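You operate a simulated robot arm through the tools that you are given. There is no shell and no other tool. Be economical: measure what you need, move in short steps, check, and stop when the job is done.

You are at the controls of a simulated two-armed robot. One attempt, no reset.

Task
Pick up the round blue brush with one hand, pass it to the other hand and put it on the tray shelf of the tall trolley.
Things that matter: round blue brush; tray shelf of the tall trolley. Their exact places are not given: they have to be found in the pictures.

The check looks at the end state, three seconds after you hand in, the way a careful person would. Anything else that was tipped, shoved, dropped, spilled or broken makes it a failure.

Robot
Two 6-joint arms with two-finger grippers on one trunk, on a base that drives. Base frame: it is fixed to the floor where the robot stands at the start and does not move with it; the origin is under the middle of the robot, x ahead of it, y to its left, z up; the surface under the hand at the start is at about z = 800. Readings come in mm, degrees, newtons and seconds.
The left shoulder is at the start at [30, 178, 963], the right one opposite. With the tool pointing down near the work surface each hand reaches from about 420 to 840 mm from the robot's upright axis, wherever it stands, measured 20 degrees to its own side. Places, roughly: tray shelf of the tall trolley [2300, 2300, 600]. Payload 2.54 kg a hand.
The tool frame of a hand sits at the grasp point between the pads (the TCP): z along the fingers, y along the line on which they close. The tips reach 30 mm beyond it. Largest opening 116 mm; the body of the gripper starts 95 mm behind the TCP.
Orientation is told as [roll, pitch, yaw] about the base's x, y, z axes, in that order, counted from this pose: with the fingers straight down and closing along the base's y, the tool's x points along the base's -x, its y along +y and its z along -z.

Tools
- The arms move only by the tool nudge_tool. It takes "left_rows", "right_rows" or both (then of equal length, played together; a hand with none holds still); each is a list of rows, each a list of 7 numbers: the gripper command, from -1 (shut) to 1 (fully open), values between in proportion, then the shift along the tool's x, y, z in mm, then the turn, a rotation vector about the tool's x, y, z in rad. In form: [[gripper, x, y, z, wx, wy, wz], ...]. A call has 1 to 8 rows; each row is the pose to reach, as a shift and turn from the pose commanded when the call began, along the tool's axes at that moment. Each row takes 0.2 s and may step no farther than 50 mm and 8.6 degrees from the row before; otherwise, or with a gripper value out of range, the whole call is refused. Where a pose cannot be reached the arm comes as near as it can. A force on the tool above 40 N (or 10 N above the force at the start of the call, whichever is more), or a blocked arm, ends the call early, and 0.2 s more pass. Each finger travels about 153 mm/s and halts on what it meets, pressing with about 41 N; the grip force reading is that of the motor and also rises with nothing between the fingers. The clock runs only during rows and for 0.2 s after the last one: add rows that repeat a pose to give the fingers time. It gives the time, the measured TCP pose, the force on the tool (base axes), the opening and the grip force at its end, in the units of the frame above (readings bear some noise), with the torque about the TCP (base axes, N m) and any sound that the robot's microphone picked up.
- Cameras (640 x 400 px; columns grow to the right, rows downward): "scene" is now at [36, -15.5, 1672]; the picture's right is [-0.22, -0.97, 0.00], its down [-0.84, 0.19, -0.50] and it looks along [0.49, -0.11, -0.87] (base axes); focal length 261 px, centre (320, 200). "left" rides on the left gripper at [69, 15, -122] in its tool frame; the picture's right is [-0.21, 0.98, 0.00], its down [-0.83, -0.18, -0.53] and it looks along [-0.52, -0.11, 0.85] (tool axes); focal length 251 px, centre (320, 200). "right" rides on the right gripper at [69, -15, -122] in its tool frame; the picture's right is [0.21, 0.98, 0.00], its down [-0.83, 0.18, -0.53] and it looks along [-0.52, 0.11, 0.85] (tool axes); focal length 251 px, centre (320, 200).
- snapshot(camera): a new picture of that camera. The clock stands still meanwhile.
- raise_lower(by): slides the trunk up (or, below 0, down) by that many mm; the arms and the scene camera ride with it, the base frame stays. It gives what a move gives, with no picture.
- base_move(legs): drives the robot by 1 to 6 legs, each [ahead, left, turn to the left] in mm, mm and degrees, along the robot's own axes; the way and the turn of a leg run together, so that a leg with both is an arc; at most 1500 mm and 180 degrees a leg. The arms and the cameras ride along, it lands a little off, and it stops where it bumps. It gives what a move gives.
- aim_head(pan, tilt): turns the head with the scene camera to pan (to the left, within 143 degrees either way) and tilt (down, from -29 to 69), counted from straight ahead of the robot. It gives what a move gives.
- pixel_to_xyz(camera, pixels): for up to 12 pixels [column, row] of the newest picture of that camera ("zoom" is the newest enlarged one), the place [x, y, z] in the base frame of the surface seen there, good to about 3 mm. The clock stands still meanwhile.
- enlarge(camera, box): a new picture of the part [left, top, right, bottom] of that camera's present view, enlarged. The clock stands still meanwhile.
- close_job(): hands the job in; it is judged then, once.

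Go step by step. Measure first, check grasps and placings, and put right what went wrong. The budget is 80 turns and 58 pictures, counting those below and the enlarged ones. Unless the task says otherwise, let go and move clear before handing in, and close with one line.

The tools are called after "Call:" as a command line: name --argument value ..., lists and objects as JSON in quotes. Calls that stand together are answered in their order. nudge_tool: Moves the arms, as the interface text tells. Its arguments: {"type":"object","properties":{"left_rows":{"type":"array","items":{"type":"array","items":{"type":"number"}}},"right_rows":{"type":"array","items":{"type":"array","items":{"type":"number"}}}},"required":[]} The other tools are called the same way: raise_lower (by) slides the trunk up or down; base_move (legs) drives the base; aim_head (pan, tilt) turns the head that bears the scene camera; snapshot (camera) takes a picture; pixel_to_xyz (camera, pixels) gives the place of the surface under pixels of a picture; enlarge (camera, box) takes an enlarged picture of a part of a camera's view; close_job () hands the job in.

At the start:

```text
clock: 0.0
left_tool_pos: [489.4, 183.5, 1033.5]
left_tcp_rot: [0.0, 0.1, 0.0]
left_force: [-0.6, -0.4, 0.2]
left_ft_torque: [0.01, -0.03, 0.01]
left_width: 115.8
left_gripper_force: 0.1
right_tool_pos: [420.3, -189.8, 1036.9]
right_tcp_rot: [0.1, -0.1, 0.0]
right_force: [0.5, 0.9, -0.6]
right_ft_torque: [0.0, 0.01, -0.01]
right_width: 115.8
right_gripper_force: 0.1
trunk travel left (down, up): [-175.0, 365.0]
robot x, y, heading: [0.3, 6.4, 0.0]
head pan, tilt: [-12.9, 60.0]
```

scene: 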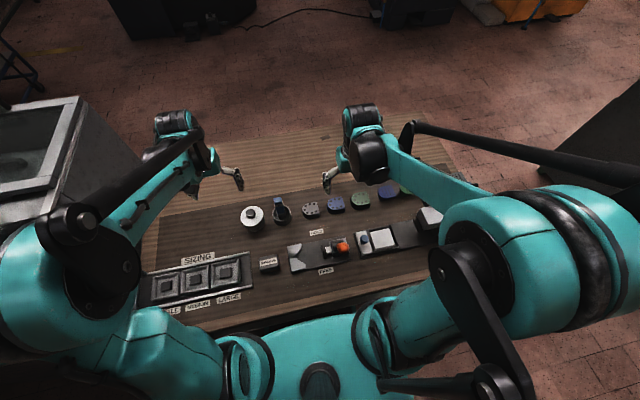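
right: 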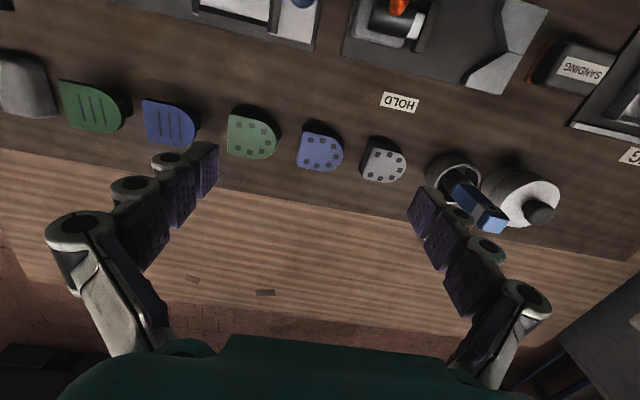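
left: 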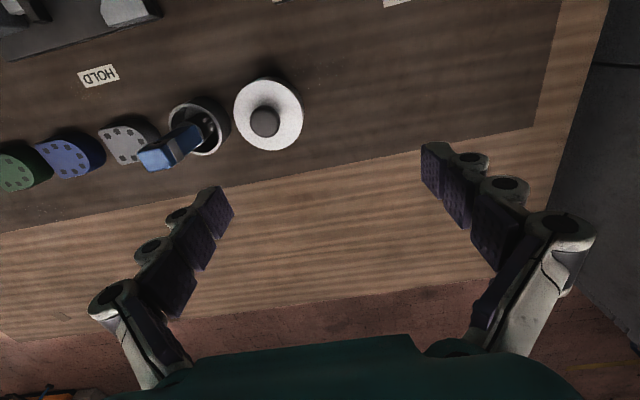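

The pictures show a workbench with several rounded blocks (blue at right-camera pixel (320,150) and (168,120)) and something blue in a cup at (480,205). I'll enlarge to tell which is the round blue brush.

Call:
enlarge --camera "scene" --box '[230, 160, 450, 290]'

Call:
enlarge --camera "right" --box '[0, 50, 640, 260]'

```text
2.91 times, centred on (340, 225) of scene
```

zoom: 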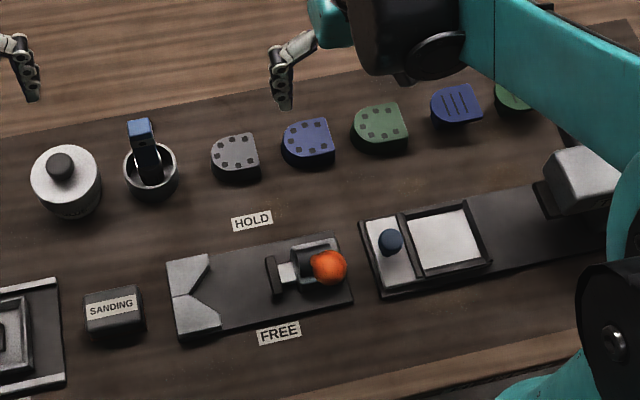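

```text
1.00 times, centred on (320, 155) of right (not enlarged: the box is as wide or as high as the picture)
```

zoom: 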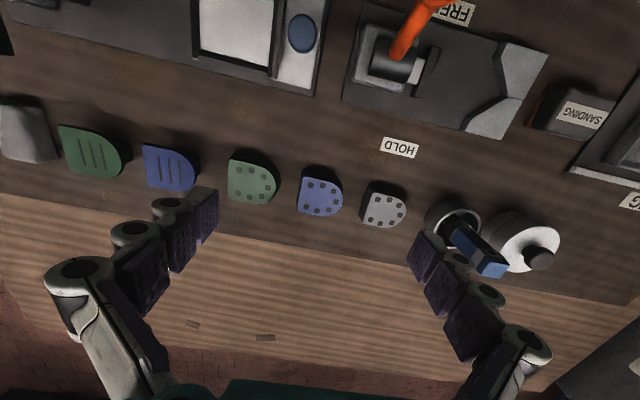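

The blue thing in the cup looks like a brush with a blue end, but it's squarish; other brushes may be elsewhere. I'll look around the room before deciding.

Call:
aim_head --pan 45 --tilt 25

Call:
snapshot --camera "scene"

Call:
aim_head --pan -40 --tilt 40

Call:
snapshot --camera "scene"

Call:
enlarge --camera "left" --box '[0, 50, 320, 250]'

```text
clock: 1.3
left_tool_pos: [489.4, 181.9, 1033.0]
left_tcp_rot: [0.0, 0.0, 0.0]
left_force: [-0.2, 0.7, 0.4]
left_ft_torque: [-0.01, -0.02, -0.01]
left_width: 116.0
left_gripper_force: 0.0
right_tool_pos: [420.5, -190.0, 1037.3]
right_tcp_rot: [0.0, 0.0, 0.0]
right_force: [0.0, 0.0, 0.7]
right_ft_torque: [0.03, -0.01, 0.02]
right_width: 116.0
right_gripper_force: 0.0
trunk travel left (down, up): [-175.0, 365.0]
robot x, y, heading: [-1.4, -1.1, -0.2]
head pan, tilt: [45.0, 25.0]
```

```text
52 pictures are left
```

scene: 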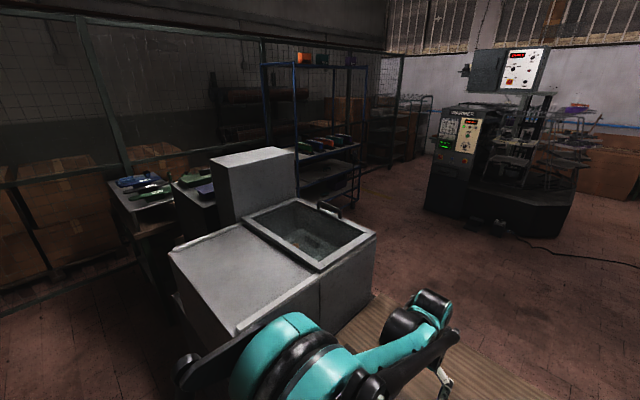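

```text
clock: 2.9
left_tool_pos: [489.3, 183.1, 1033.3]
left_tcp_rot: [0.0, -0.1, 0.0]
left_force: [0.0, -0.2, 0.2]
left_ft_torque: [-0.01, 0.0, 0.01]
left_width: 115.9
left_gripper_force: 0.2
right_tool_pos: [421.6, -189.8, 1037.6]
right_tcp_rot: [0.0, 0.0, 0.0]
right_force: [-0.6, 0.2, 0.5]
right_ft_torque: [-0.01, 0.0, 0.02]
right_width: 115.8
right_gripper_force: 0.0
trunk travel left (down, up): [-175.0, 365.0]
robot x, y, heading: [-1.0, -2.6, -0.3]
head pan, tilt: [-40.0, 40.0]
```

```text
51 pictures are left
```

scene: 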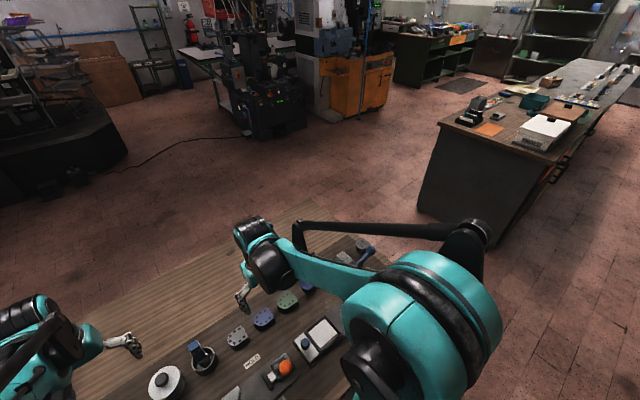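

```text
2.00 times, centred on (160, 150) of left
```

zoom: 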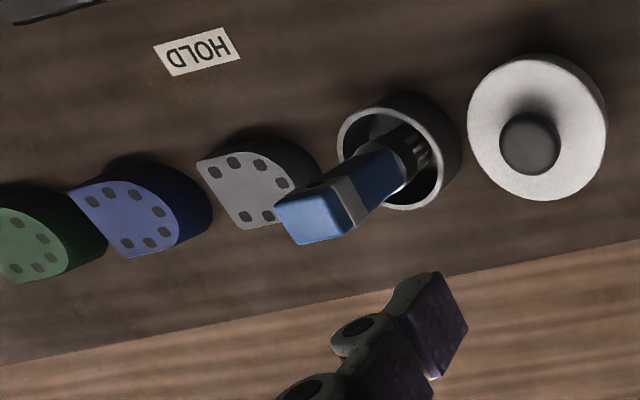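

The object in the cup at (205,355) could be a brush, but something with a blue handle is also near (360,252). I'll enlarge that.

Call:
enlarge --camera "scene" --box '[230, 220, 400, 330]'

Call:
aim_head --pan -35 --tilt 66

Call:
snapshot --camera "scene"

```text
3.64 times, centred on (315, 275) of scene
```

zoom: 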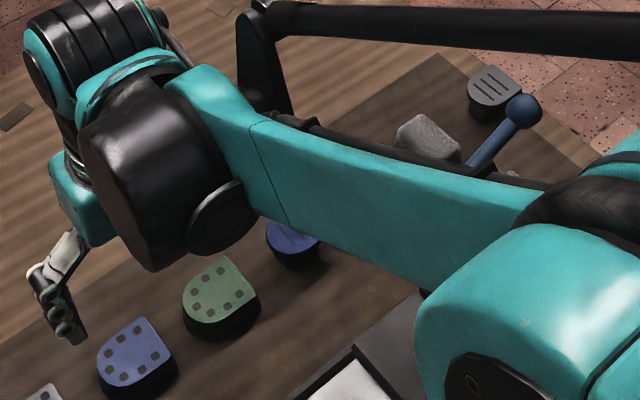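

```text
clock: 3.8
left_tool_pos: [489.6, 182.6, 1033.6]
left_tcp_rot: [-0.1, 0.0, 0.0]
left_force: [-0.1, 0.1, 0.2]
left_ft_torque: [0.04, -0.03, 0.01]
left_width: 116.1
left_gripper_force: 0.1
right_tool_pos: [420.6, -190.7, 1036.0]
right_tcp_rot: [0.0, 0.0, 0.1]
right_force: [-0.3, -0.7, 0.4]
right_ft_torque: [-0.02, -0.02, 0.0]
right_width: 116.0
right_gripper_force: 0.0
trunk travel left (down, up): [-175.0, 365.0]
robot x, y, heading: [-1.2, 2.1, -0.1]
head pan, tilt: [-35.0, 66.0]
```

```text
48 pictures are left
```

scene: 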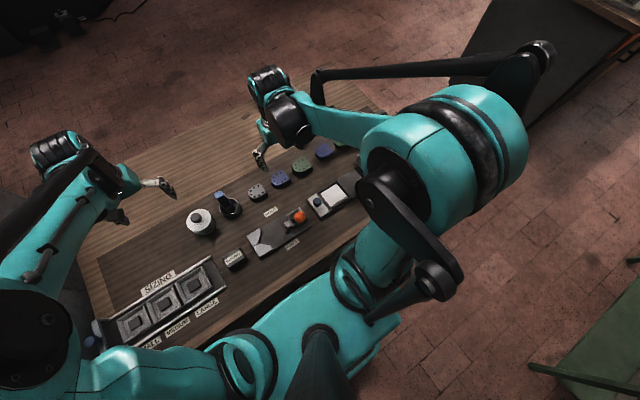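

The bench's right end and near-left edge are hidden; a blue item lies near (92,345). I'll shift the right hand to view the right end and look at the left edge with the head.

Call:
enlarge --camera "scene" --box '[60, 280, 260, 400]'

Call:
nudge_tool --right_rows '[[1, 0, -45, 0, 0, 0, 0], [1, 0, -90, 0, 0, 0, 0], [1, 0, -135, 0, 0, 0, 0], [1, 0, -180, 0, 0, 0, 0], [1, 0, -180, 0, 0, 0, 0]]'

Call:
snapshot --camera "right"

Call:
snapshot --camera "scene"

```text
3.20 times, centred on (160, 340) of scene
```

zoom: 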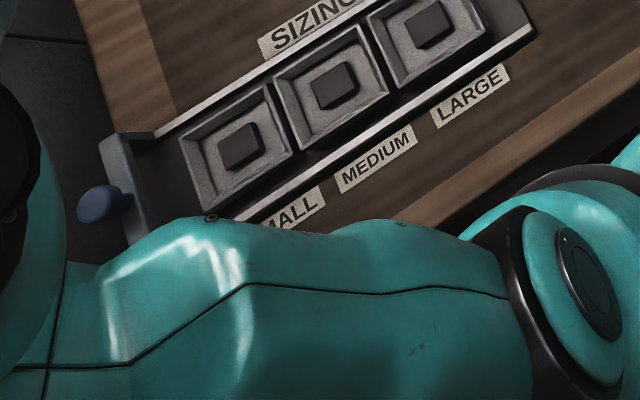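

```text
clock: 5.0
left_tool_pos: [489.5, 182.2, 1032.8]
left_tcp_rot: [0.0, 0.1, 0.1]
left_force: [-1.0, 0.0, -0.7]
left_ft_torque: [-0.01, -0.04, -0.01]
left_width: 116.0
left_gripper_force: 0.0
right_tool_pos: [420.6, -369.7, 1036.6]
right_tcp_rot: [0.0, 0.0, -0.1]
right_force: [0.8, -0.1, 0.8]
right_ft_torque: [-0.03, 0.02, 0.03]
right_width: 116.0
right_gripper_force: 0.0
trunk travel left (down, up): [-175.0, 365.0]
robot x, y, heading: [-3.9, -1.7, -0.3]
head pan, tilt: [-35.0, 66.0]
```

```text
46 pictures are left
```

right: 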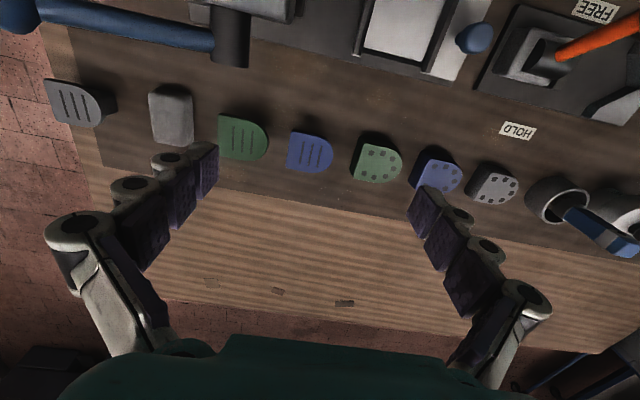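

```text
45 pictures are left
```

scene: 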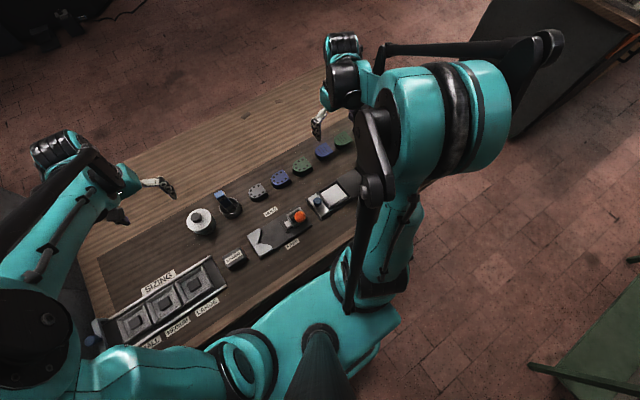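

The only brush-like blue object is the one standing in the cup (left camera (170,145)). I'll measure it and its cup from the left camera, and the scene.

Call:
snapshot --camera "left"

Call:
pixel_to_xyz --camera "left" --pixels '[[155, 158], [172, 148], [188, 137], [148, 152], [180, 112], [224, 140], [200, 155], [212, 125], [200, 200], [165, 155], [265, 122], [130, 145]]'

Call:
pixel_to_xyz --camera "scene" --pixels '[[217, 192], [222, 200], [230, 210], [240, 205], [224, 217], [200, 220], [280, 180], [258, 191], [303, 165], [323, 152]]'

Call:
enlarge --camera "scene" --box '[170, 160, 290, 240]'

```text
44 pictures are left
```

left: 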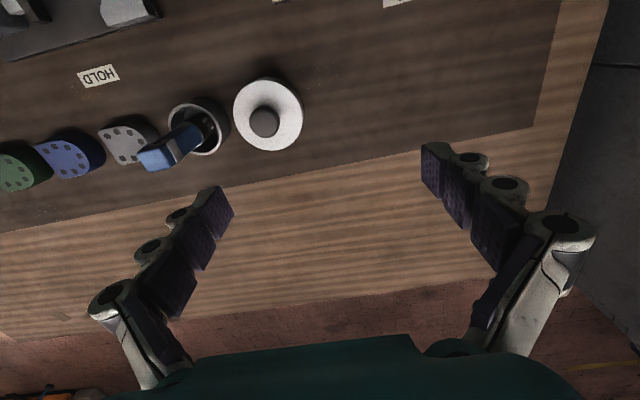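

```text
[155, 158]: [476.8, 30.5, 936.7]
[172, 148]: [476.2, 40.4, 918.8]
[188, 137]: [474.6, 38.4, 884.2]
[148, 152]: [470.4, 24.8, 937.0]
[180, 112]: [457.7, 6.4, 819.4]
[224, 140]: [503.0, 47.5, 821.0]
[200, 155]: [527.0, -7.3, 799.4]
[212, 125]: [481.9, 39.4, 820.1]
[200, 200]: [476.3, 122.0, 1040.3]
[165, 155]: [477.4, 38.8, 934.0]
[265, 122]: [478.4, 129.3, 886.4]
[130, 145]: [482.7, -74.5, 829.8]
```

```text
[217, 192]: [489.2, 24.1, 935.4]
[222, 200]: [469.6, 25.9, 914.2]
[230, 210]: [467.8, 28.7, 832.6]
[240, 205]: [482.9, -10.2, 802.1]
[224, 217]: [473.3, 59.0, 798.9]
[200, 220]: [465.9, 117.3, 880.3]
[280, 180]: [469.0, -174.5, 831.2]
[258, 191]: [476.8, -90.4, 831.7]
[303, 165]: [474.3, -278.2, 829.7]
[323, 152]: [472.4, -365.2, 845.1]
```

```text
5.00 times, centred on (230, 200) of scene
```

zoom: 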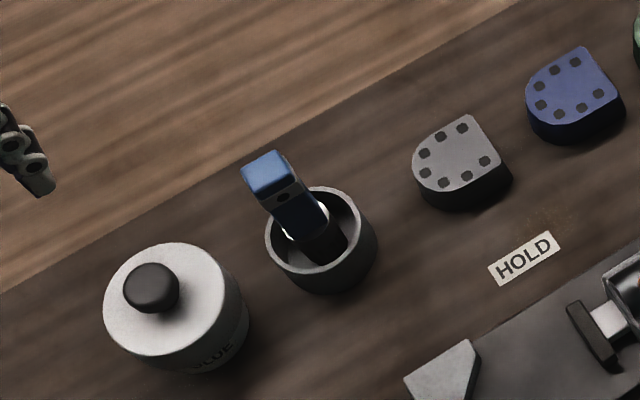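

The pot is labelled GLUE and the cup beside it holds a blue-handled tool; the D-shaped blocks have dark undersides. I'll bring the left camera closer to tell which is the brush.

Call:
nudge_tool --left_rows '[[1, 0, -45, 0, 0, 0, 0], [1, 20, -90, 5, 0, 0, 0], [1, 40, -135, 10, 0, 0, 0], [1, 50, -180, 15, 0, 0, 0], [1, 50, -180, 15, 0, 0, 0]]'

Call:
enlarge --camera "left" --box '[220, 40, 540, 240]'

Call:
enlarge --camera "left" --box '[0, 40, 320, 240]'

```text
clock: 6.2
left_tool_pos: [438.9, 2.5, 1020.4]
left_tcp_rot: [0.1, 0.0, -0.1]
left_force: [-0.3, 0.2, -0.2]
left_ft_torque: [-0.04, 0.01, 0.02]
left_width: 116.0
left_gripper_force: 0.1
right_tool_pos: [420.7, -369.9, 1037.2]
right_tcp_rot: [-0.1, 0.1, 0.0]
right_force: [0.1, 0.8, -0.1]
right_ft_torque: [-0.06, 0.02, 0.03]
right_width: 115.9
right_gripper_force: 0.0
trunk travel left (down, up): [-175.0, 365.0]
robot x, y, heading: [-5.6, 0.7, -0.2]
head pan, tilt: [-35.0, 66.0]
```

```text
2.00 times, centred on (380, 140) of left
```

zoom: 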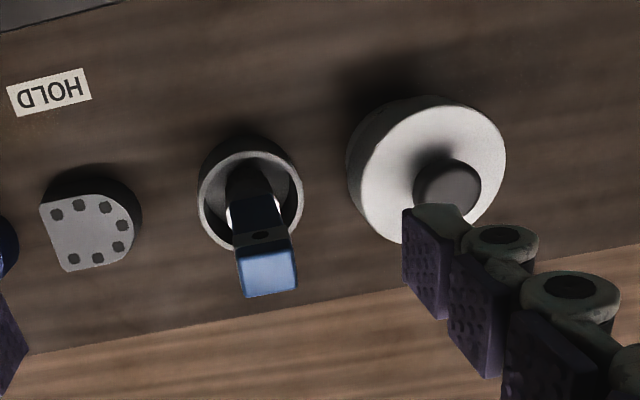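

```text
2.00 times, centred on (160, 140) of left
```

zoom: 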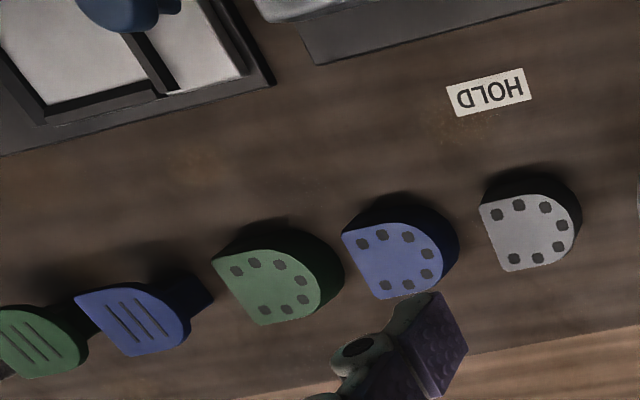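

The D-blocks look like shoe heels (nail holes), with a glue pot next to the cup, so the blue-handled brush in the cup is the target. I'll measure it finely from here.

Call:
enlarge --camera "left" --box '[300, 90, 396, 210]'

```text
3.33 times, centred on (348, 150) of left
```

zoom: 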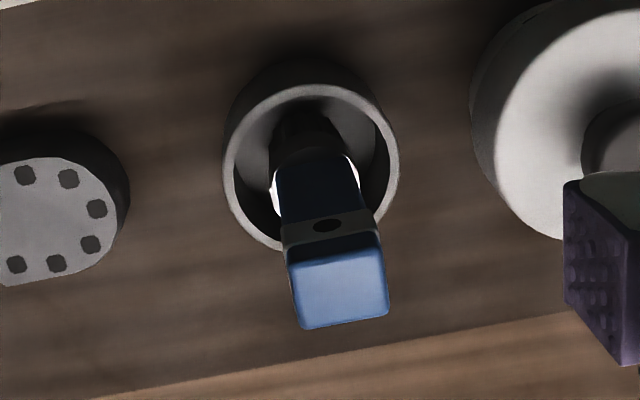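

Call:
pixel_to_xyz --camera "zoom" --pixels '[[292, 268], [376, 255], [304, 322], [382, 310], [340, 290], [288, 235], [370, 220], [320, 190], [305, 125], [310, 95], [230, 170], [392, 160]]'

Call:
pixel_to_xyz --camera "zoom" --pixels '[[500, 260], [480, 70], [300, 40], [420, 280], [600, 10], [260, 225], [262, 250]]'

```text
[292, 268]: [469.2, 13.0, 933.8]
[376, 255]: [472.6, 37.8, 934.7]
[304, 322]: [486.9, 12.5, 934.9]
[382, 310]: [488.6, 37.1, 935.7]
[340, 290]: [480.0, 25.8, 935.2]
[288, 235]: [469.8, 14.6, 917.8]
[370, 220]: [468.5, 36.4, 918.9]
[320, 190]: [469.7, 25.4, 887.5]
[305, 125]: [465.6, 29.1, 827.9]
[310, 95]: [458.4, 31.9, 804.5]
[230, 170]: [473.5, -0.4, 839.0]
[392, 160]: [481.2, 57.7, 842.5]
```

```text
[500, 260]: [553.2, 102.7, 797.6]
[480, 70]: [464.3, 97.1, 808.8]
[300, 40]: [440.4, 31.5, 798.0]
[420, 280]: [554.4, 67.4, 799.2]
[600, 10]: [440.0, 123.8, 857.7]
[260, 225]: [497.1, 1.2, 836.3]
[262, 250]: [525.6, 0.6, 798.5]
```

The brush stands vertically, centre about (479,25), top z 936, in a cup with rim z≈840. Before choosing grasps I'll look at the trolley shelf geometry.

Call:
aim_head --pan 45 --tilt 15

Call:
enlarge --camera "scene" --box '[220, 60, 460, 210]'

Call:
snapshot --camera "scene"

```text
clock: 7.7
left_tool_pos: [439.5, 1.4, 1019.0]
left_tcp_rot: [-0.1, 0.0, 0.1]
left_force: [0.8, 0.0, -0.4]
left_ft_torque: [0.0, 0.0, 0.05]
left_width: 116.1
left_gripper_force: 0.0
right_tool_pos: [421.8, -369.6, 1036.3]
right_tcp_rot: [-0.1, 0.0, 0.0]
right_force: [0.2, -0.4, 0.6]
right_ft_torque: [0.03, 0.03, 0.0]
right_width: 116.0
right_gripper_force: 0.1
trunk travel left (down, up): [-175.0, 365.0]
robot x, y, heading: [1.4, 0.1, -0.2]
head pan, tilt: [45.0, 15.0]
```

```text
2.67 times, centred on (340, 135) of scene
```

zoom: 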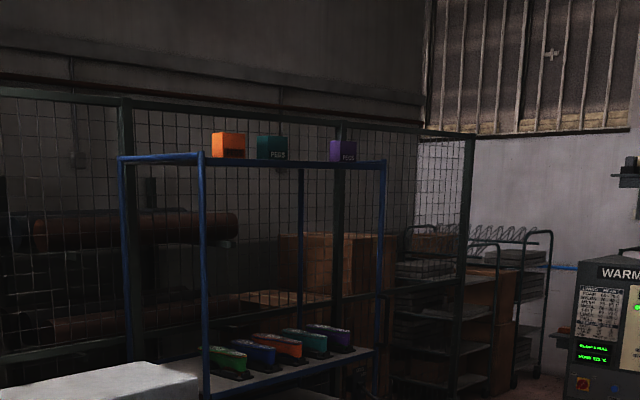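

```text
38 pictures are left
```

scene: 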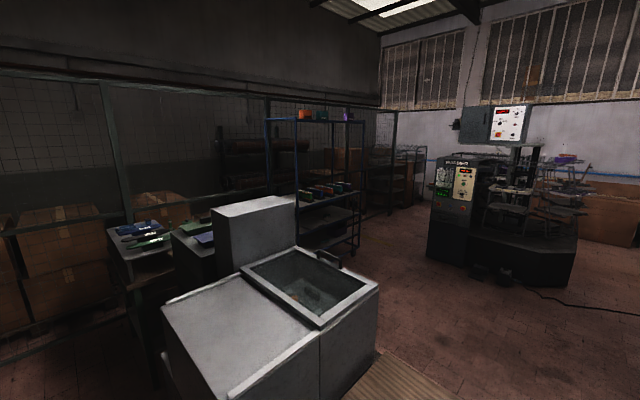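

Call:
enlarge --camera "scene" --box '[255, 95, 375, 260]'

Call:
pixel_to_xyz --camera "scene" --pixels '[[330, 191], [326, 222], [340, 235], [310, 240], [358, 240], [298, 185], [360, 180], [300, 122], [318, 200], [344, 215], [356, 256], [268, 125]]'

```text
2.42 times, centred on (315, 178) of scene
```

zoom: 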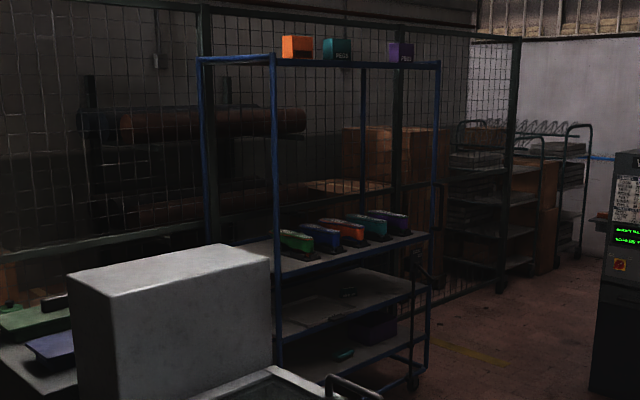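

```text
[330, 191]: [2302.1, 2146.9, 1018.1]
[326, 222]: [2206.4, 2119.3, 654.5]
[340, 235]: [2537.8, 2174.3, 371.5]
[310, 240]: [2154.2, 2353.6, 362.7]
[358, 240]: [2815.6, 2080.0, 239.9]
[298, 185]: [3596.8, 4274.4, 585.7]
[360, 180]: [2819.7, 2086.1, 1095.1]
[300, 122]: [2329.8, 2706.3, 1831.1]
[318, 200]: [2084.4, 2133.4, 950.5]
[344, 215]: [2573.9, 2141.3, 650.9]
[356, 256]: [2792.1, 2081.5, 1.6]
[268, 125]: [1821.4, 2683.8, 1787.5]
```

The tray shelf sits at z≈640 under another at ≈940 (gap about 300 mm), front edge y≈2080, so the placing hand must reach in from the front. I'll grasp the brush top with the left hand: first hover over (479,25.5) half open.

Call:
nudge_tool --left_rows '[[0.1, -20, 12, 0, 0, 0, 0.05], [0.1, -40, 24, 0, 0, 0, 0.09], [0.1, -40, 24, 30, 0, 0, 0.09], [0.1, -40, 24, 30, 0, 0, 0.09]]'

Call:
snapshot --camera "left"

```text
clock: 8.7
left_tool_pos: [479.6, 27.1, 989.1]
left_tcp_rot: [-0.1, 0.0, -5.2]
left_force: [-1.1, 0.7, 0.4]
left_ft_torque: [0.0, -0.04, -0.03]
left_width: 64.0
left_gripper_force: 0.1
right_tool_pos: [420.1, -370.2, 1037.5]
right_tcp_rot: [0.0, -0.1, 0.0]
right_force: [0.4, 0.6, 0.5]
right_ft_torque: [-0.02, -0.02, 0.02]
right_width: 115.9
right_gripper_force: 0.1
trunk travel left (down, up): [-175.0, 365.0]
robot x, y, heading: [-0.4, 0.7, 0.1]
head pan, tilt: [45.0, 15.0]
```

```text
36 pictures are left
```

left: 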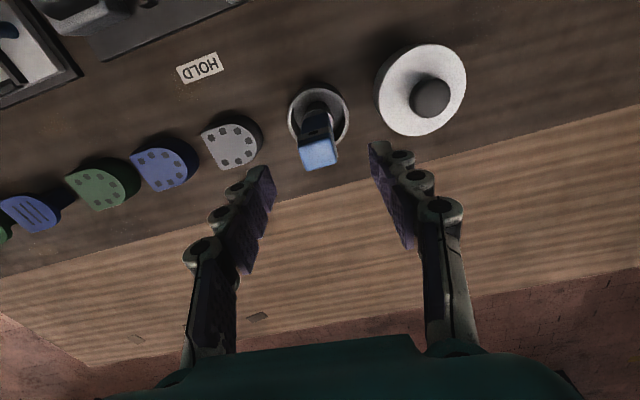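

The fingers straddle the brush (top at (318,155)) with the pot clear of the right finger. Descend 63 mm and close.

Call:
nudge_tool --left_rows '[[0.1, 0, 0, 32, 0, 0, 0], [0.1, 0, -1, 62, 0, 0, 0], [-0.3, 0, -1, 62, 0, 0, 0], [-1, 0, -1, 62, 0, 0, 0], [-1, 0, -1, 62, 0, 0, 0], [-1, 0, -1, 62, 0, 0, 0]]'

Call:
snapshot --camera "left"

```text
clock: 10.1
left_tool_pos: [479.3, 25.8, 925.9]
left_tcp_rot: [0.1, 0.0, -5.2]
left_force: [0.1, 0.5, -0.7]
left_ft_torque: [-0.01, -0.01, 0.0]
left_width: 26.6
left_gripper_force: 40.7
right_tool_pos: [419.9, -370.1, 1035.7]
right_tcp_rot: [0.0, 0.1, 0.0]
right_force: [-0.5, -0.6, 0.0]
right_ft_torque: [-0.03, 0.01, 0.0]
right_width: 115.9
right_gripper_force: 0.0
trunk travel left (down, up): [-175.0, 365.0]
robot x, y, heading: [-0.3, -2.2, 0.2]
head pan, tilt: [45.0, 15.0]
```

```text
35 pictures are left
```

left: 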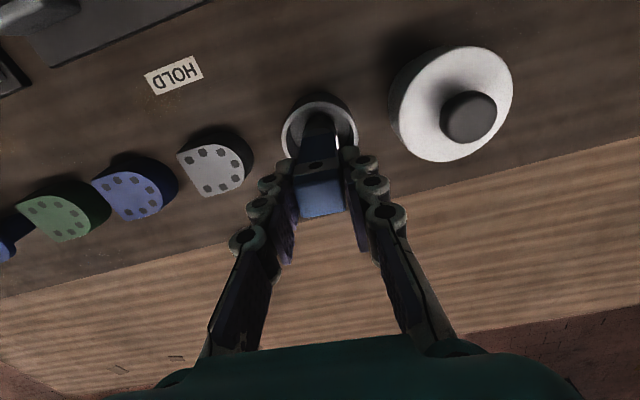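

The grip holds at 26.6 mm with 41 N. Lift 150 mm straight up.

Call:
nudge_tool --left_rows '[[-1, 0, 0, -30, 0, 0, 0], [-1, 0, 0, -70, 0, 0, 0], [-1, 0, 0, -110, 0, 0, 0], [-1, 0, 0, -150, 0, 0, 0], [-1, 0, 0, -150, 0, 0, 0]]'

Call:
aim_head --pan -5 --tilt 50

Call:
snapshot --camera "scene"

Call:
enlarge --camera "left" --box '[220, 40, 420, 240]'

```text
clock: 11.3
left_tool_pos: [480.6, 24.3, 1075.9]
left_tcp_rot: [0.0, 0.0, -5.2]
left_force: [0.7, 0.1, -0.2]
left_ft_torque: [-0.01, 0.06, 0.04]
left_width: 26.6
left_gripper_force: 41.1
right_tool_pos: [421.6, -370.7, 1037.1]
right_tcp_rot: [0.0, 0.0, 0.0]
right_force: [-0.6, 0.3, 0.2]
right_ft_torque: [-0.02, 0.02, 0.04]
right_width: 116.0
right_gripper_force: 0.1
trunk travel left (down, up): [-175.0, 365.0]
robot x, y, heading: [-2.9, 1.3, 0.3]
head pan, tilt: [45.0, 15.0]
```

```text
clock: 12.5
left_tool_pos: [479.3, 25.0, 1076.3]
left_tcp_rot: [-0.1, 0.1, -5.2]
left_force: [-0.5, 0.1, -0.2]
left_ft_torque: [0.02, -0.01, 0.03]
left_width: 26.3
left_gripper_force: 40.7
right_tool_pos: [420.3, -370.5, 1035.7]
right_tcp_rot: [0.0, 0.0, 0.1]
right_force: [0.4, -0.2, 0.7]
right_ft_torque: [0.03, 0.02, 0.01]
right_width: 115.9
right_gripper_force: 0.1
trunk travel left (down, up): [-175.0, 365.0]
robot x, y, heading: [-2.5, 5.1, -0.2]
head pan, tilt: [-5.0, 50.0]
```

```text
34 pictures are left
```

scene: 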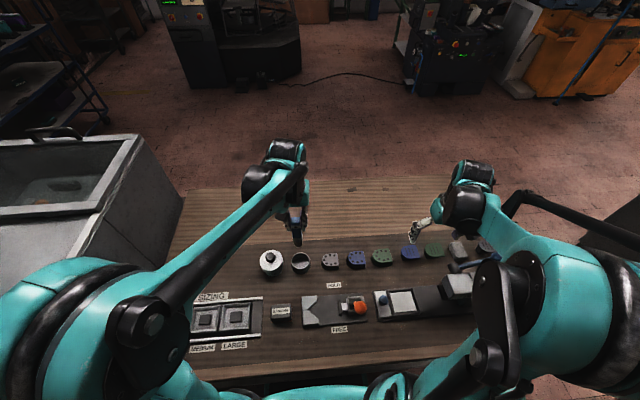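

```text
2.00 times, centred on (320, 140) of left
```

zoom: 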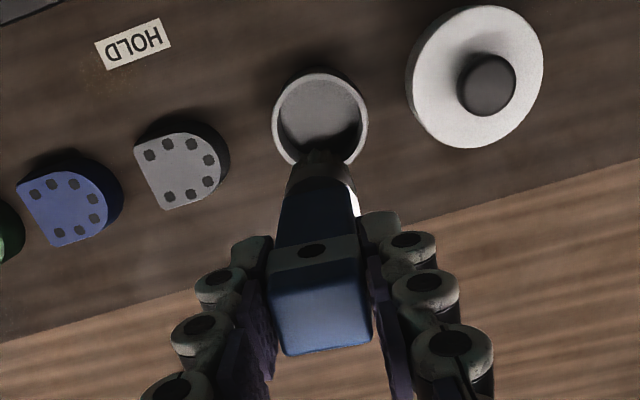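

The brush is lifted clear, cup empty and upright. Now I pitch the left hand so the brush points forward, moving it ahead to x≈570.

Call:
nudge_tool --left_rows '[[-1, -12, -3, -8, 0, -0.14, 0], [-1, -24, -6, -16, 0, -0.28, 0], [-1, -36, -9, -24, 0, -0.42, 0], [-1, -48, -12, -32, 0, -0.56, 0], [-1, -60, -15, -40, 0, -0.7, 0], [-1, -72, -18, -40, 0, -0.84, 0], [-1, -84, -21, -40, 0, -0.98, 0], [-1, -90, -25, -40, 0, -1.12, 0]]'

Call:
snapshot --camera "scene"

```text
clock: 14.3
left_tool_pos: [566.4, -6.9, 1115.9]
left_tcp_rot: [0.0, -64.3, -5.1]
left_force: [0.8, -0.3, -0.8]
left_ft_torque: [0.03, 0.06, -0.01]
left_width: 26.7
left_gripper_force: 41.0
right_tool_pos: [421.1, -370.6, 1036.5]
right_tcp_rot: [0.0, 0.0, -0.1]
right_force: [0.4, -0.6, 0.1]
right_ft_torque: [-0.01, 0.02, -0.02]
right_width: 116.1
right_gripper_force: 0.1
trunk travel left (down, up): [-175.0, 365.0]
robot x, y, heading: [-0.2, -1.8, -0.0]
head pan, tilt: [-5.0, 50.0]
```

```text
32 pictures are left
```

scene: 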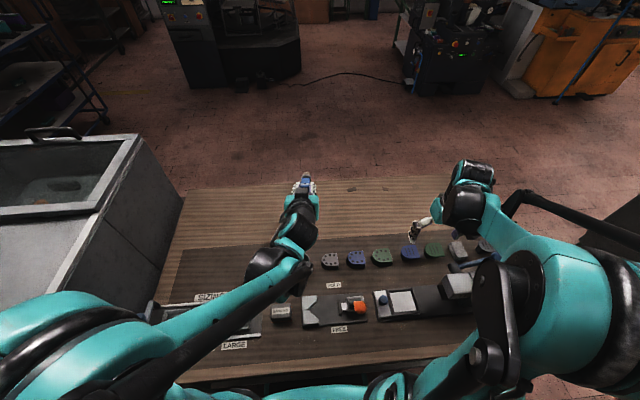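

The left wrist pitched cleanly to −64°. I'll finish the turn to horizontal and look at the brush.

Call:
nudge_tool --left_rows '[[-1, 0, 0, 0, 0, -0.14, 0], [-1, 0, 0, 0, 0, -0.28, 0], [-1, 0, 0, 0, 0, -0.42, 0], [-1, 0, 0, 0, 0, -0.445, 0]]'

Call:
enlarge --camera "scene" --box '[260, 120, 360, 240]'

```text
clock: 15.3
left_tool_pos: [569.0, -7.3, 1120.8]
left_tcp_rot: [-6.9, -89.5, 1.7]
left_force: [0.0, 0.3, -1.0]
left_ft_torque: [0.03, 0.06, -0.03]
left_width: 26.5
left_gripper_force: 41.3
left hand out of reach, approached as far as the arm can: row 4
right_tool_pos: [421.3, -371.3, 1038.0]
right_tcp_rot: [0.0, -0.1, -0.1]
right_force: [-0.3, 0.4, 0.2]
right_ft_torque: [0.0, -0.01, -0.01]
right_width: 115.9
right_gripper_force: 0.1
trunk travel left (down, up): [-175.0, 365.0]
robot x, y, heading: [0.4, -2.1, 0.1]
head pan, tilt: [-5.0, 50.0]
```

```text
3.33 times, centred on (310, 180) of scene
```

zoom: 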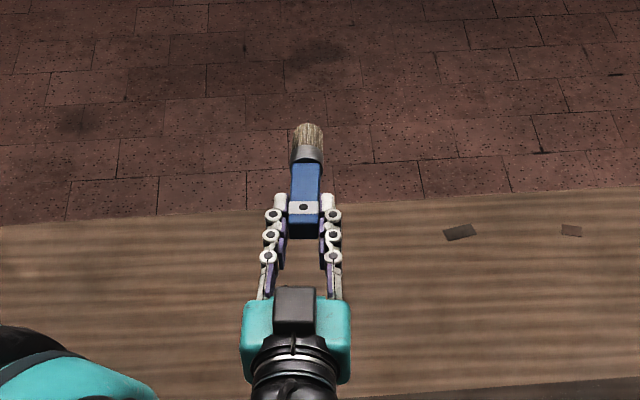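

The picture confirms a brush: blue handle, grey round ferrule and bristles, pointing forward. I'll measure along it.

Call:
pixel_to_xyz --camera "zoom" --pixels '[[304, 230], [303, 206], [304, 185], [305, 167], [307, 155], [308, 140], [308, 127], [294, 152], [322, 150], [293, 185], [317, 185]]'

```text
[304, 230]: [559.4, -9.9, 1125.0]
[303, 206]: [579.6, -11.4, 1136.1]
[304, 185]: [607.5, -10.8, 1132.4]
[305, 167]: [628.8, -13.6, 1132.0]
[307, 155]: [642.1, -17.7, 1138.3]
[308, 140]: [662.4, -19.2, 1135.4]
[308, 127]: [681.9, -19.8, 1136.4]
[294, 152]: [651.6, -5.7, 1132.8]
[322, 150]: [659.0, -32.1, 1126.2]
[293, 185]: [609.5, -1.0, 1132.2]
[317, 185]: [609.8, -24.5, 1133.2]
```

Brush axis lies at z≈1122, y≈−14, yaw about −5°; ferrule spans x≈635–662, left fingertips end near x=600. I'll lower the left by 50 mm for reach and raise the right hand, then bring it above the ferrule.

Call:
nudge_tool --left_rows '[[-1, 12, 0, 0, 0, 0, 0], [-1, 25, 0, 0, 0, 0, 0], [-1, 38, 0, 0, 0, 0, 0], [-1, 50, 0, 0, 0, 0, 0], [-1, 50, 0, 0, 0, 0, 0], [-1, 50, 0, 0, 0, 0, 0], [-1, 50, 0, 0, 0, 0, 0]]' --right_rows '[[0.1, 0, 0, -40, 0, 0, 0], [0.1, -20, 0, -80, 0, 0, 0], [0.1, -50, 0, -110, 0, -0.1, 0], [0.1, -80, 0, -140, 0, -0.2, 0], [0.1, -110, 20, -170, 0, -0.3, 0], [0.1, -140, 50, -170, 0, -0.43, 0], [0.1, -140, 50, -170, 0, -0.43, 0]]'

Call:
snapshot --camera "scene"

```text
clock: 16.9
left_tool_pos: [583.8, -17.9, 1110.6]
left_tcp_rot: [2.4, -89.5, -7.6]
left_force: [-0.2, 0.3, -0.4]
left_ft_torque: [0.02, -0.01, 0.04]
left_width: 26.7
left_gripper_force: 40.7
left hand out of reach, approached as far as the arm can: row 1, 2, 3, 4, 5, 6, 7
right_tool_pos: [559.6, -321.5, 1206.3]
right_tcp_rot: [0.0, -24.7, 0.0]
right_force: [-0.2, 0.0, -1.0]
right_ft_torque: [0.03, -0.01, 0.05]
right_width: 63.9
right_gripper_force: 0.1
trunk travel left (down, up): [-175.0, 365.0]
robot x, y, heading: [-1.9, -1.9, 0.3]
head pan, tilt: [-5.0, 50.0]
```

```text
30 pictures are left
```

scene: 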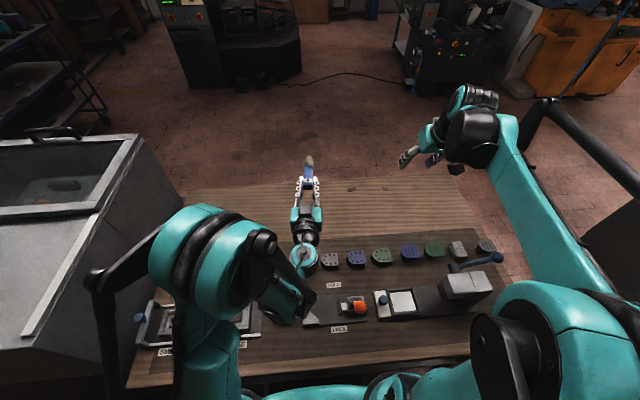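

The left arm reconfigured and now holds at z≈1110; the right is ready at (560,−321,1206). I'll remeasure the brush and leave the left arm still.

Call:
enlarge --camera "scene" --box '[260, 130, 360, 250]'

```text
3.33 times, centred on (310, 190) of scene
```

zoom: 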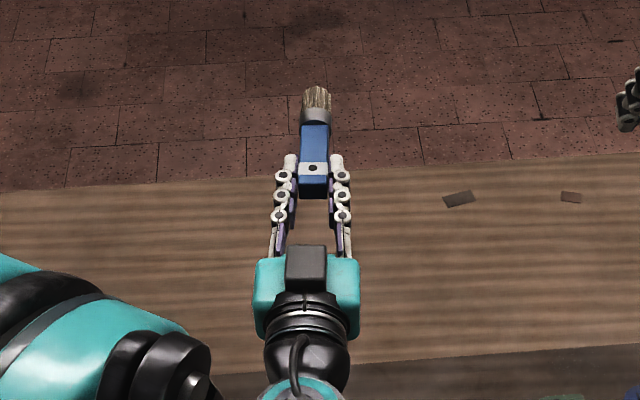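

Call:
pixel_to_xyz --camera "zoom" --pixels '[[314, 190], [313, 158], [314, 140], [315, 128], [316, 115], [316, 108], [318, 92], [304, 115], [329, 115], [303, 145], [326, 145], [341, 160]]'

```text
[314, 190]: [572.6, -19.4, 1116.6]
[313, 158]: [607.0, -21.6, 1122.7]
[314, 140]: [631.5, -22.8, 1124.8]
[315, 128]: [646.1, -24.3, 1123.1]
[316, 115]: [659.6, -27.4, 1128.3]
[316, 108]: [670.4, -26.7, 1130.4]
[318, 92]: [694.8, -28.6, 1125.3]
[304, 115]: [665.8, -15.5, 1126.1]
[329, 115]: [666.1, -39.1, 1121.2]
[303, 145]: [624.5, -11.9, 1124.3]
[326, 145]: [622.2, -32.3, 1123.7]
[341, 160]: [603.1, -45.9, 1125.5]
```

Ferrule centre is about (662,−27,1114). Move the right hand to a hover 110 mm back along its finger axis from there, with yaw −5°.

Call:
nudge_tool --right_rows '[[0.1, -8, 42, 2, 0.005, 0, 0.012], [0.1, -16, 84, 4, 0.01, 0, 0.024], [0.1, -24, 126, 7, 0.015, 0, 0.036], [0.1, -31, 168, 9, 0.02, 0, 0.048], [0.1, -39, 210, 12, 0.026, 0, 0.06], [0.1, -47, 252, 14, 0.032, 0, 0.07], [0.1, -55, 294, 16, 0.038, 0, 0.082], [0.1, -55, 294, 16, 0.038, 0, 0.082]]'

Call:
snapshot --camera "right"

Call:
snapshot --camera "scene"

```text
clock: 18.7
left_tool_pos: [583.8, -17.8, 1112.7]
left_tcp_rot: [5.4, -89.6, -10.5]
left_force: [-0.6, 0.2, -0.9]
left_ft_torque: [0.01, 0.03, 0.04]
left_width: 26.6
left_gripper_force: 40.5
right_tool_pos: [617.7, -27.2, 1214.1]
right_tcp_rot: [0.0, -24.6, -5.3]
right_force: [-0.4, 0.6, -0.6]
right_ft_torque: [0.0, -0.01, -0.03]
right_width: 63.9
right_gripper_force: 0.1
trunk travel left (down, up): [-175.0, 365.0]
robot x, y, heading: [-1.0, -2.9, 0.0]
head pan, tilt: [-5.0, 50.0]
```

```text
28 pictures are left
```

right: 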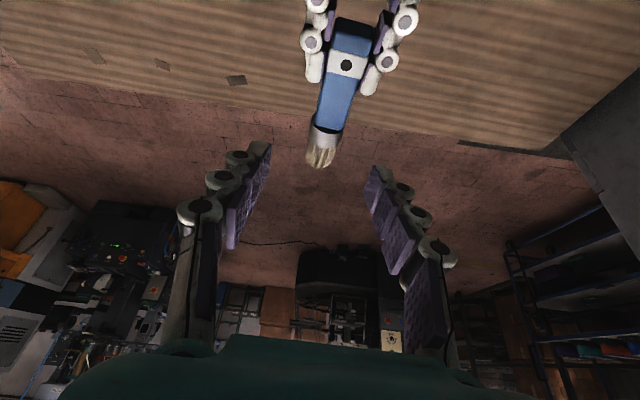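

```text
27 pictures are left
```

scene: 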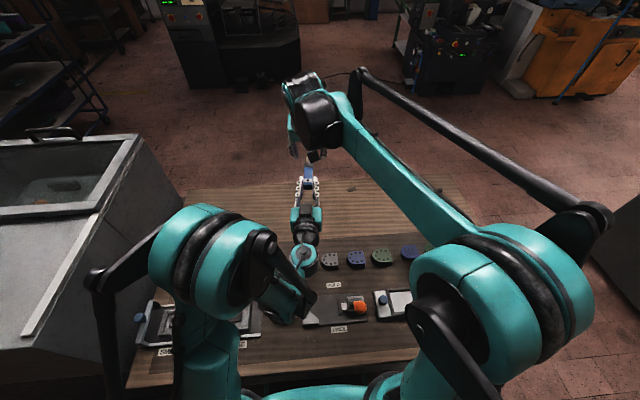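

The right camera sees the brush lined up between its fingers (ferrule at (328,133)). Quick measurement before descending.

Call:
pixel_to_xyz --camera "right" --pixels '[[315, 132], [328, 135], [340, 137], [334, 110], [328, 127], [322, 155], [324, 146]]'

```text
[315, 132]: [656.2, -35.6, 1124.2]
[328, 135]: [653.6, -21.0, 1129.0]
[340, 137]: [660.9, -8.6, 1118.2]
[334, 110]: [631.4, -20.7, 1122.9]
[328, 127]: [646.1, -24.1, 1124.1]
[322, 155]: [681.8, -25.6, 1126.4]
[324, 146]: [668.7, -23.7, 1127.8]
```

Descend 108 mm along the right fingers onto the ferrule.

Call:
nudge_tool --right_rows '[[0.1, 2, 4, 36, 0, 0, 0], [0.1, 3, 7, 72, 0, 0, 0], [0.1, 3, 7, 90, 0, 0, 0], [0.1, 3, 7, 108, 0, 0, 0], [0.1, 3, 7, 108, 0, 0, 0]]'

Call:
snapshot --camera "right"

```text
clock: 19.9
left_tool_pos: [582.9, -17.3, 1110.8]
left_tcp_rot: [0.7, -89.6, -5.7]
left_force: [0.1, 0.5, -0.4]
left_ft_torque: [-0.03, 0.04, 0.0]
left_width: 26.5
left_gripper_force: 41.1
right_tool_pos: [659.7, -22.7, 1116.4]
right_tcp_rot: [0.0, -24.6, -5.1]
right_force: [-0.3, 0.9, -1.1]
right_ft_torque: [0.03, 0.04, -0.03]
right_width: 63.7
right_gripper_force: 0.1
trunk travel left (down, up): [-175.0, 365.0]
robot x, y, heading: [2.2, 1.7, 0.1]
head pan, tilt: [-5.0, 50.0]
```

```text
26 pictures are left
```

right: 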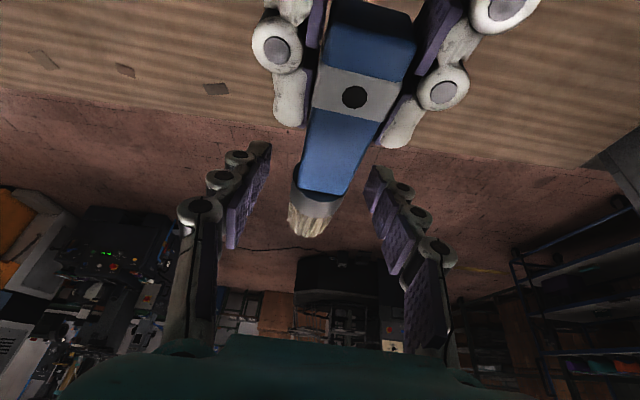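

The TCP projects at about (320,192), right on the ferrule (315,203). Close the right hand.

Call:
nudge_tool --right_rows '[[-0.3, 0, 0, 0, 0, 0, 0], [-1, 0, 0, 0, 0, 0, 0], [-1, 0, 0, 0, 0, 0, 0], [-1, 0, 0, 0, 0, 0, 0]]'

Call:
snapshot --camera "right"

```text
clock: 20.9
left_tool_pos: [584.1, -17.3, 1113.3]
left_tcp_rot: [0.5, -89.7, -5.5]
left_force: [0.1, 3.3, 0.6]
left_ft_torque: [-0.01, 0.01, 0.15]
left_width: 26.8
left_gripper_force: 40.4
right_tool_pos: [660.1, -24.0, 1115.6]
right_tcp_rot: [0.0, -24.6, -5.2]
right_force: [0.5, -3.8, 0.0]
right_ft_torque: [0.03, -0.05, 0.12]
right_width: 26.2
right_gripper_force: 41.3
trunk travel left (down, up): [-175.0, 365.0]
robot x, y, heading: [-3.8, 2.7, -0.1]
head pan, tilt: [-5.0, 50.0]
```

```text
25 pictures are left
```

right: 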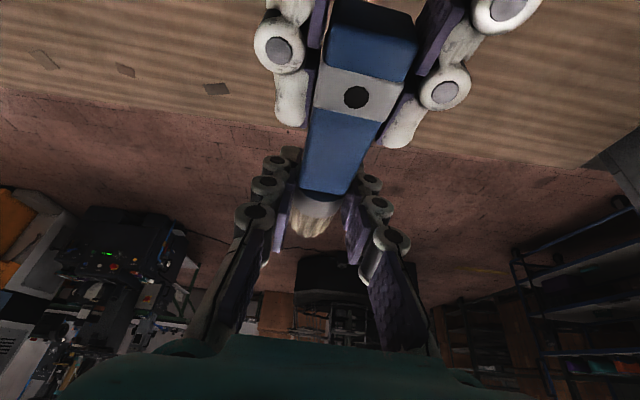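

Both hands hold the brush (right 26.2 mm, 41 N). Open the left fingers, then lift the right hand straight up.

Call:
nudge_tool --left_rows '[[-0.3, 0, 0, 0, 0, 0, 0], [0.2, 0, 0, 0, 0, 0, 0], [0.2, 0, 0, 0, 0, 0, 0], [0.2, 0, 0, 0, 0, 0, 0]]'

Call:
nudge_tool --right_rows '[[-1, -16, 0, -20, 0, 0, 0], [-1, -38, 0, -48, 0, 0, 0], [-1, -60, 0, -85, 0, 0, 0], [-1, -80, 0, -120, 0, 0, 0], [-1, -80, 0, -120, 0, 0, 0]]'

Call:
snapshot --camera "right"

Call:
snapshot --camera "scene"

```text
clock: 21.9
left_tool_pos: [584.0, -16.2, 1111.9]
left_tcp_rot: [-0.1, -89.6, -5.1]
left_force: [0.2, 0.5, 0.0]
left_ft_torque: [0.02, 0.0, 0.02]
left_width: 69.5
left_gripper_force: 0.0
right_tool_pos: [658.6, -23.1, 1116.4]
right_tcp_rot: [0.0, -24.6, -5.2]
right_force: [-0.2, 0.1, 0.5]
right_ft_torque: [0.01, -0.01, 0.0]
right_width: 25.9
right_gripper_force: 40.7
trunk travel left (down, up): [-175.0, 365.0]
robot x, y, heading: [-0.7, -1.7, -0.1]
head pan, tilt: [-5.0, 50.0]
```

```text
clock: 23.1
left_tool_pos: [583.9, -18.4, 1111.3]
left_tcp_rot: [0.1, -89.6, -5.2]
left_force: [0.3, 0.2, -0.2]
left_ft_torque: [0.01, 0.0, 0.0]
left_width: 69.7
left_gripper_force: 0.0
right_tool_pos: [683.4, -25.5, 1258.8]
right_tcp_rot: [-0.1, -24.6, -5.1]
right_force: [0.4, 0.2, 0.3]
right_ft_torque: [0.0, 0.0, 0.03]
right_width: 26.4
right_gripper_force: 41.1
trunk travel left (down, up): [-175.0, 365.0]
robot x, y, heading: [3.4, 2.1, 0.0]
head pan, tilt: [-5.0, 50.0]
```

```text
24 pictures are left
```

right: 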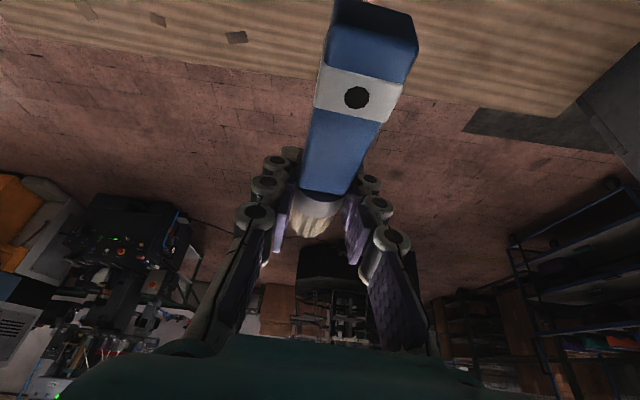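

```text
23 pictures are left
```

scene: 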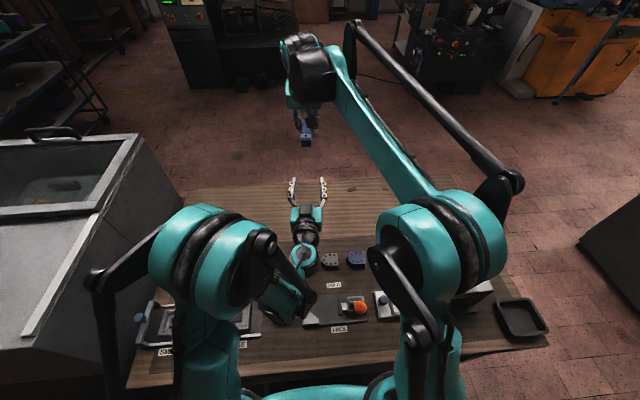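

The brush is now held only by the right hand. Withdraw the right to its own side, away from the left arm.

Call:
nudge_tool --right_rows '[[-1, 26, -34, -4, 0, 0, 0], [-1, 52, -69, -8, 0, 0, 0], [-1, 78, -103, -12, 0, 0, 0], [-1, 104, -137, -16, 0, 0, 0], [-1, 130, -172, -20, 0, 0, 0], [-1, 156, -206, -24, 0, 0, 0], [-1, 182, -240, -28, 0, 0, 0], [-1, 182, -240, -28, 0, 0, 0]]'

Call:
nudge_tool --left_rows '[[0.2, -20, 0, 0, 0, 0, 0], [0.2, -40, 0, 0, 0, 0, 0], [0.2, -60, 0, 0, 0, 0, 0], [0.2, -80, 0, 0, 0, 0.12, 0], [0.2, -80, 0, 0, 0, 0.25, 0], [0.2, -80, 0, 0, 0, 0.38, 0], [0.2, -80, 0, 0, 0, 0.5, 0], [0.2, -80, 0, 0, 0, 0.5, 0]]'

Call:
snapshot --camera "scene"

```text
clock: 24.9
left_tool_pos: [584.0, -17.5, 1112.2]
left_tcp_rot: [-2.2, -89.5, -3.1]
left_force: [-0.5, 0.3, -0.3]
left_ft_torque: [0.01, 0.01, -0.03]
left_width: 69.5
left_gripper_force: 0.0
right_tool_pos: [484.2, -248.4, 1208.1]
right_tcp_rot: [0.0, -24.6, -5.1]
right_force: [0.3, 0.3, 0.2]
right_ft_torque: [0.01, -0.01, -0.01]
right_width: 26.2
right_gripper_force: 40.8
trunk travel left (down, up): [-175.0, 365.0]
robot x, y, heading: [3.0, -1.6, -0.1]
head pan, tilt: [-5.0, 50.0]
```

```text
clock: 26.7
left_tool_pos: [584.8, -17.0, 1191.3]
left_tcp_rot: [0.0, -60.9, -5.2]
left_force: [0.2, -0.3, 0.1]
left_ft_torque: [-0.04, -0.01, 0.04]
left_width: 69.8
left_gripper_force: 0.0
right_tool_pos: [484.2, -248.2, 1208.8]
right_tcp_rot: [0.1, -24.6, -5.2]
right_force: [0.0, -0.3, -1.3]
right_ft_torque: [-0.01, -0.01, -0.01]
right_width: 25.8
right_gripper_force: 40.9
trunk travel left (down, up): [-175.0, 365.0]
robot x, y, heading: [0.0, 0.2, -0.1]
head pan, tilt: [-5.0, 50.0]
```

```text
22 pictures are left
```

scene: 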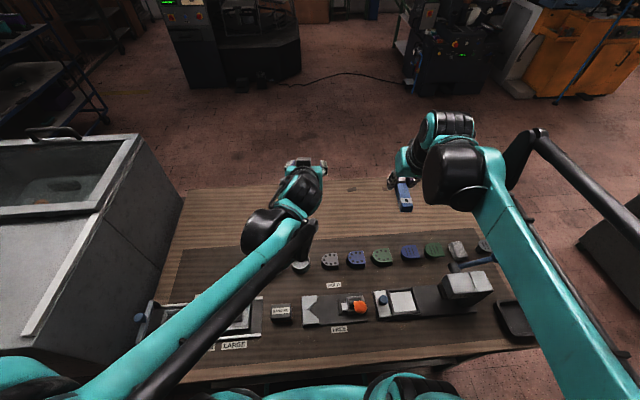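

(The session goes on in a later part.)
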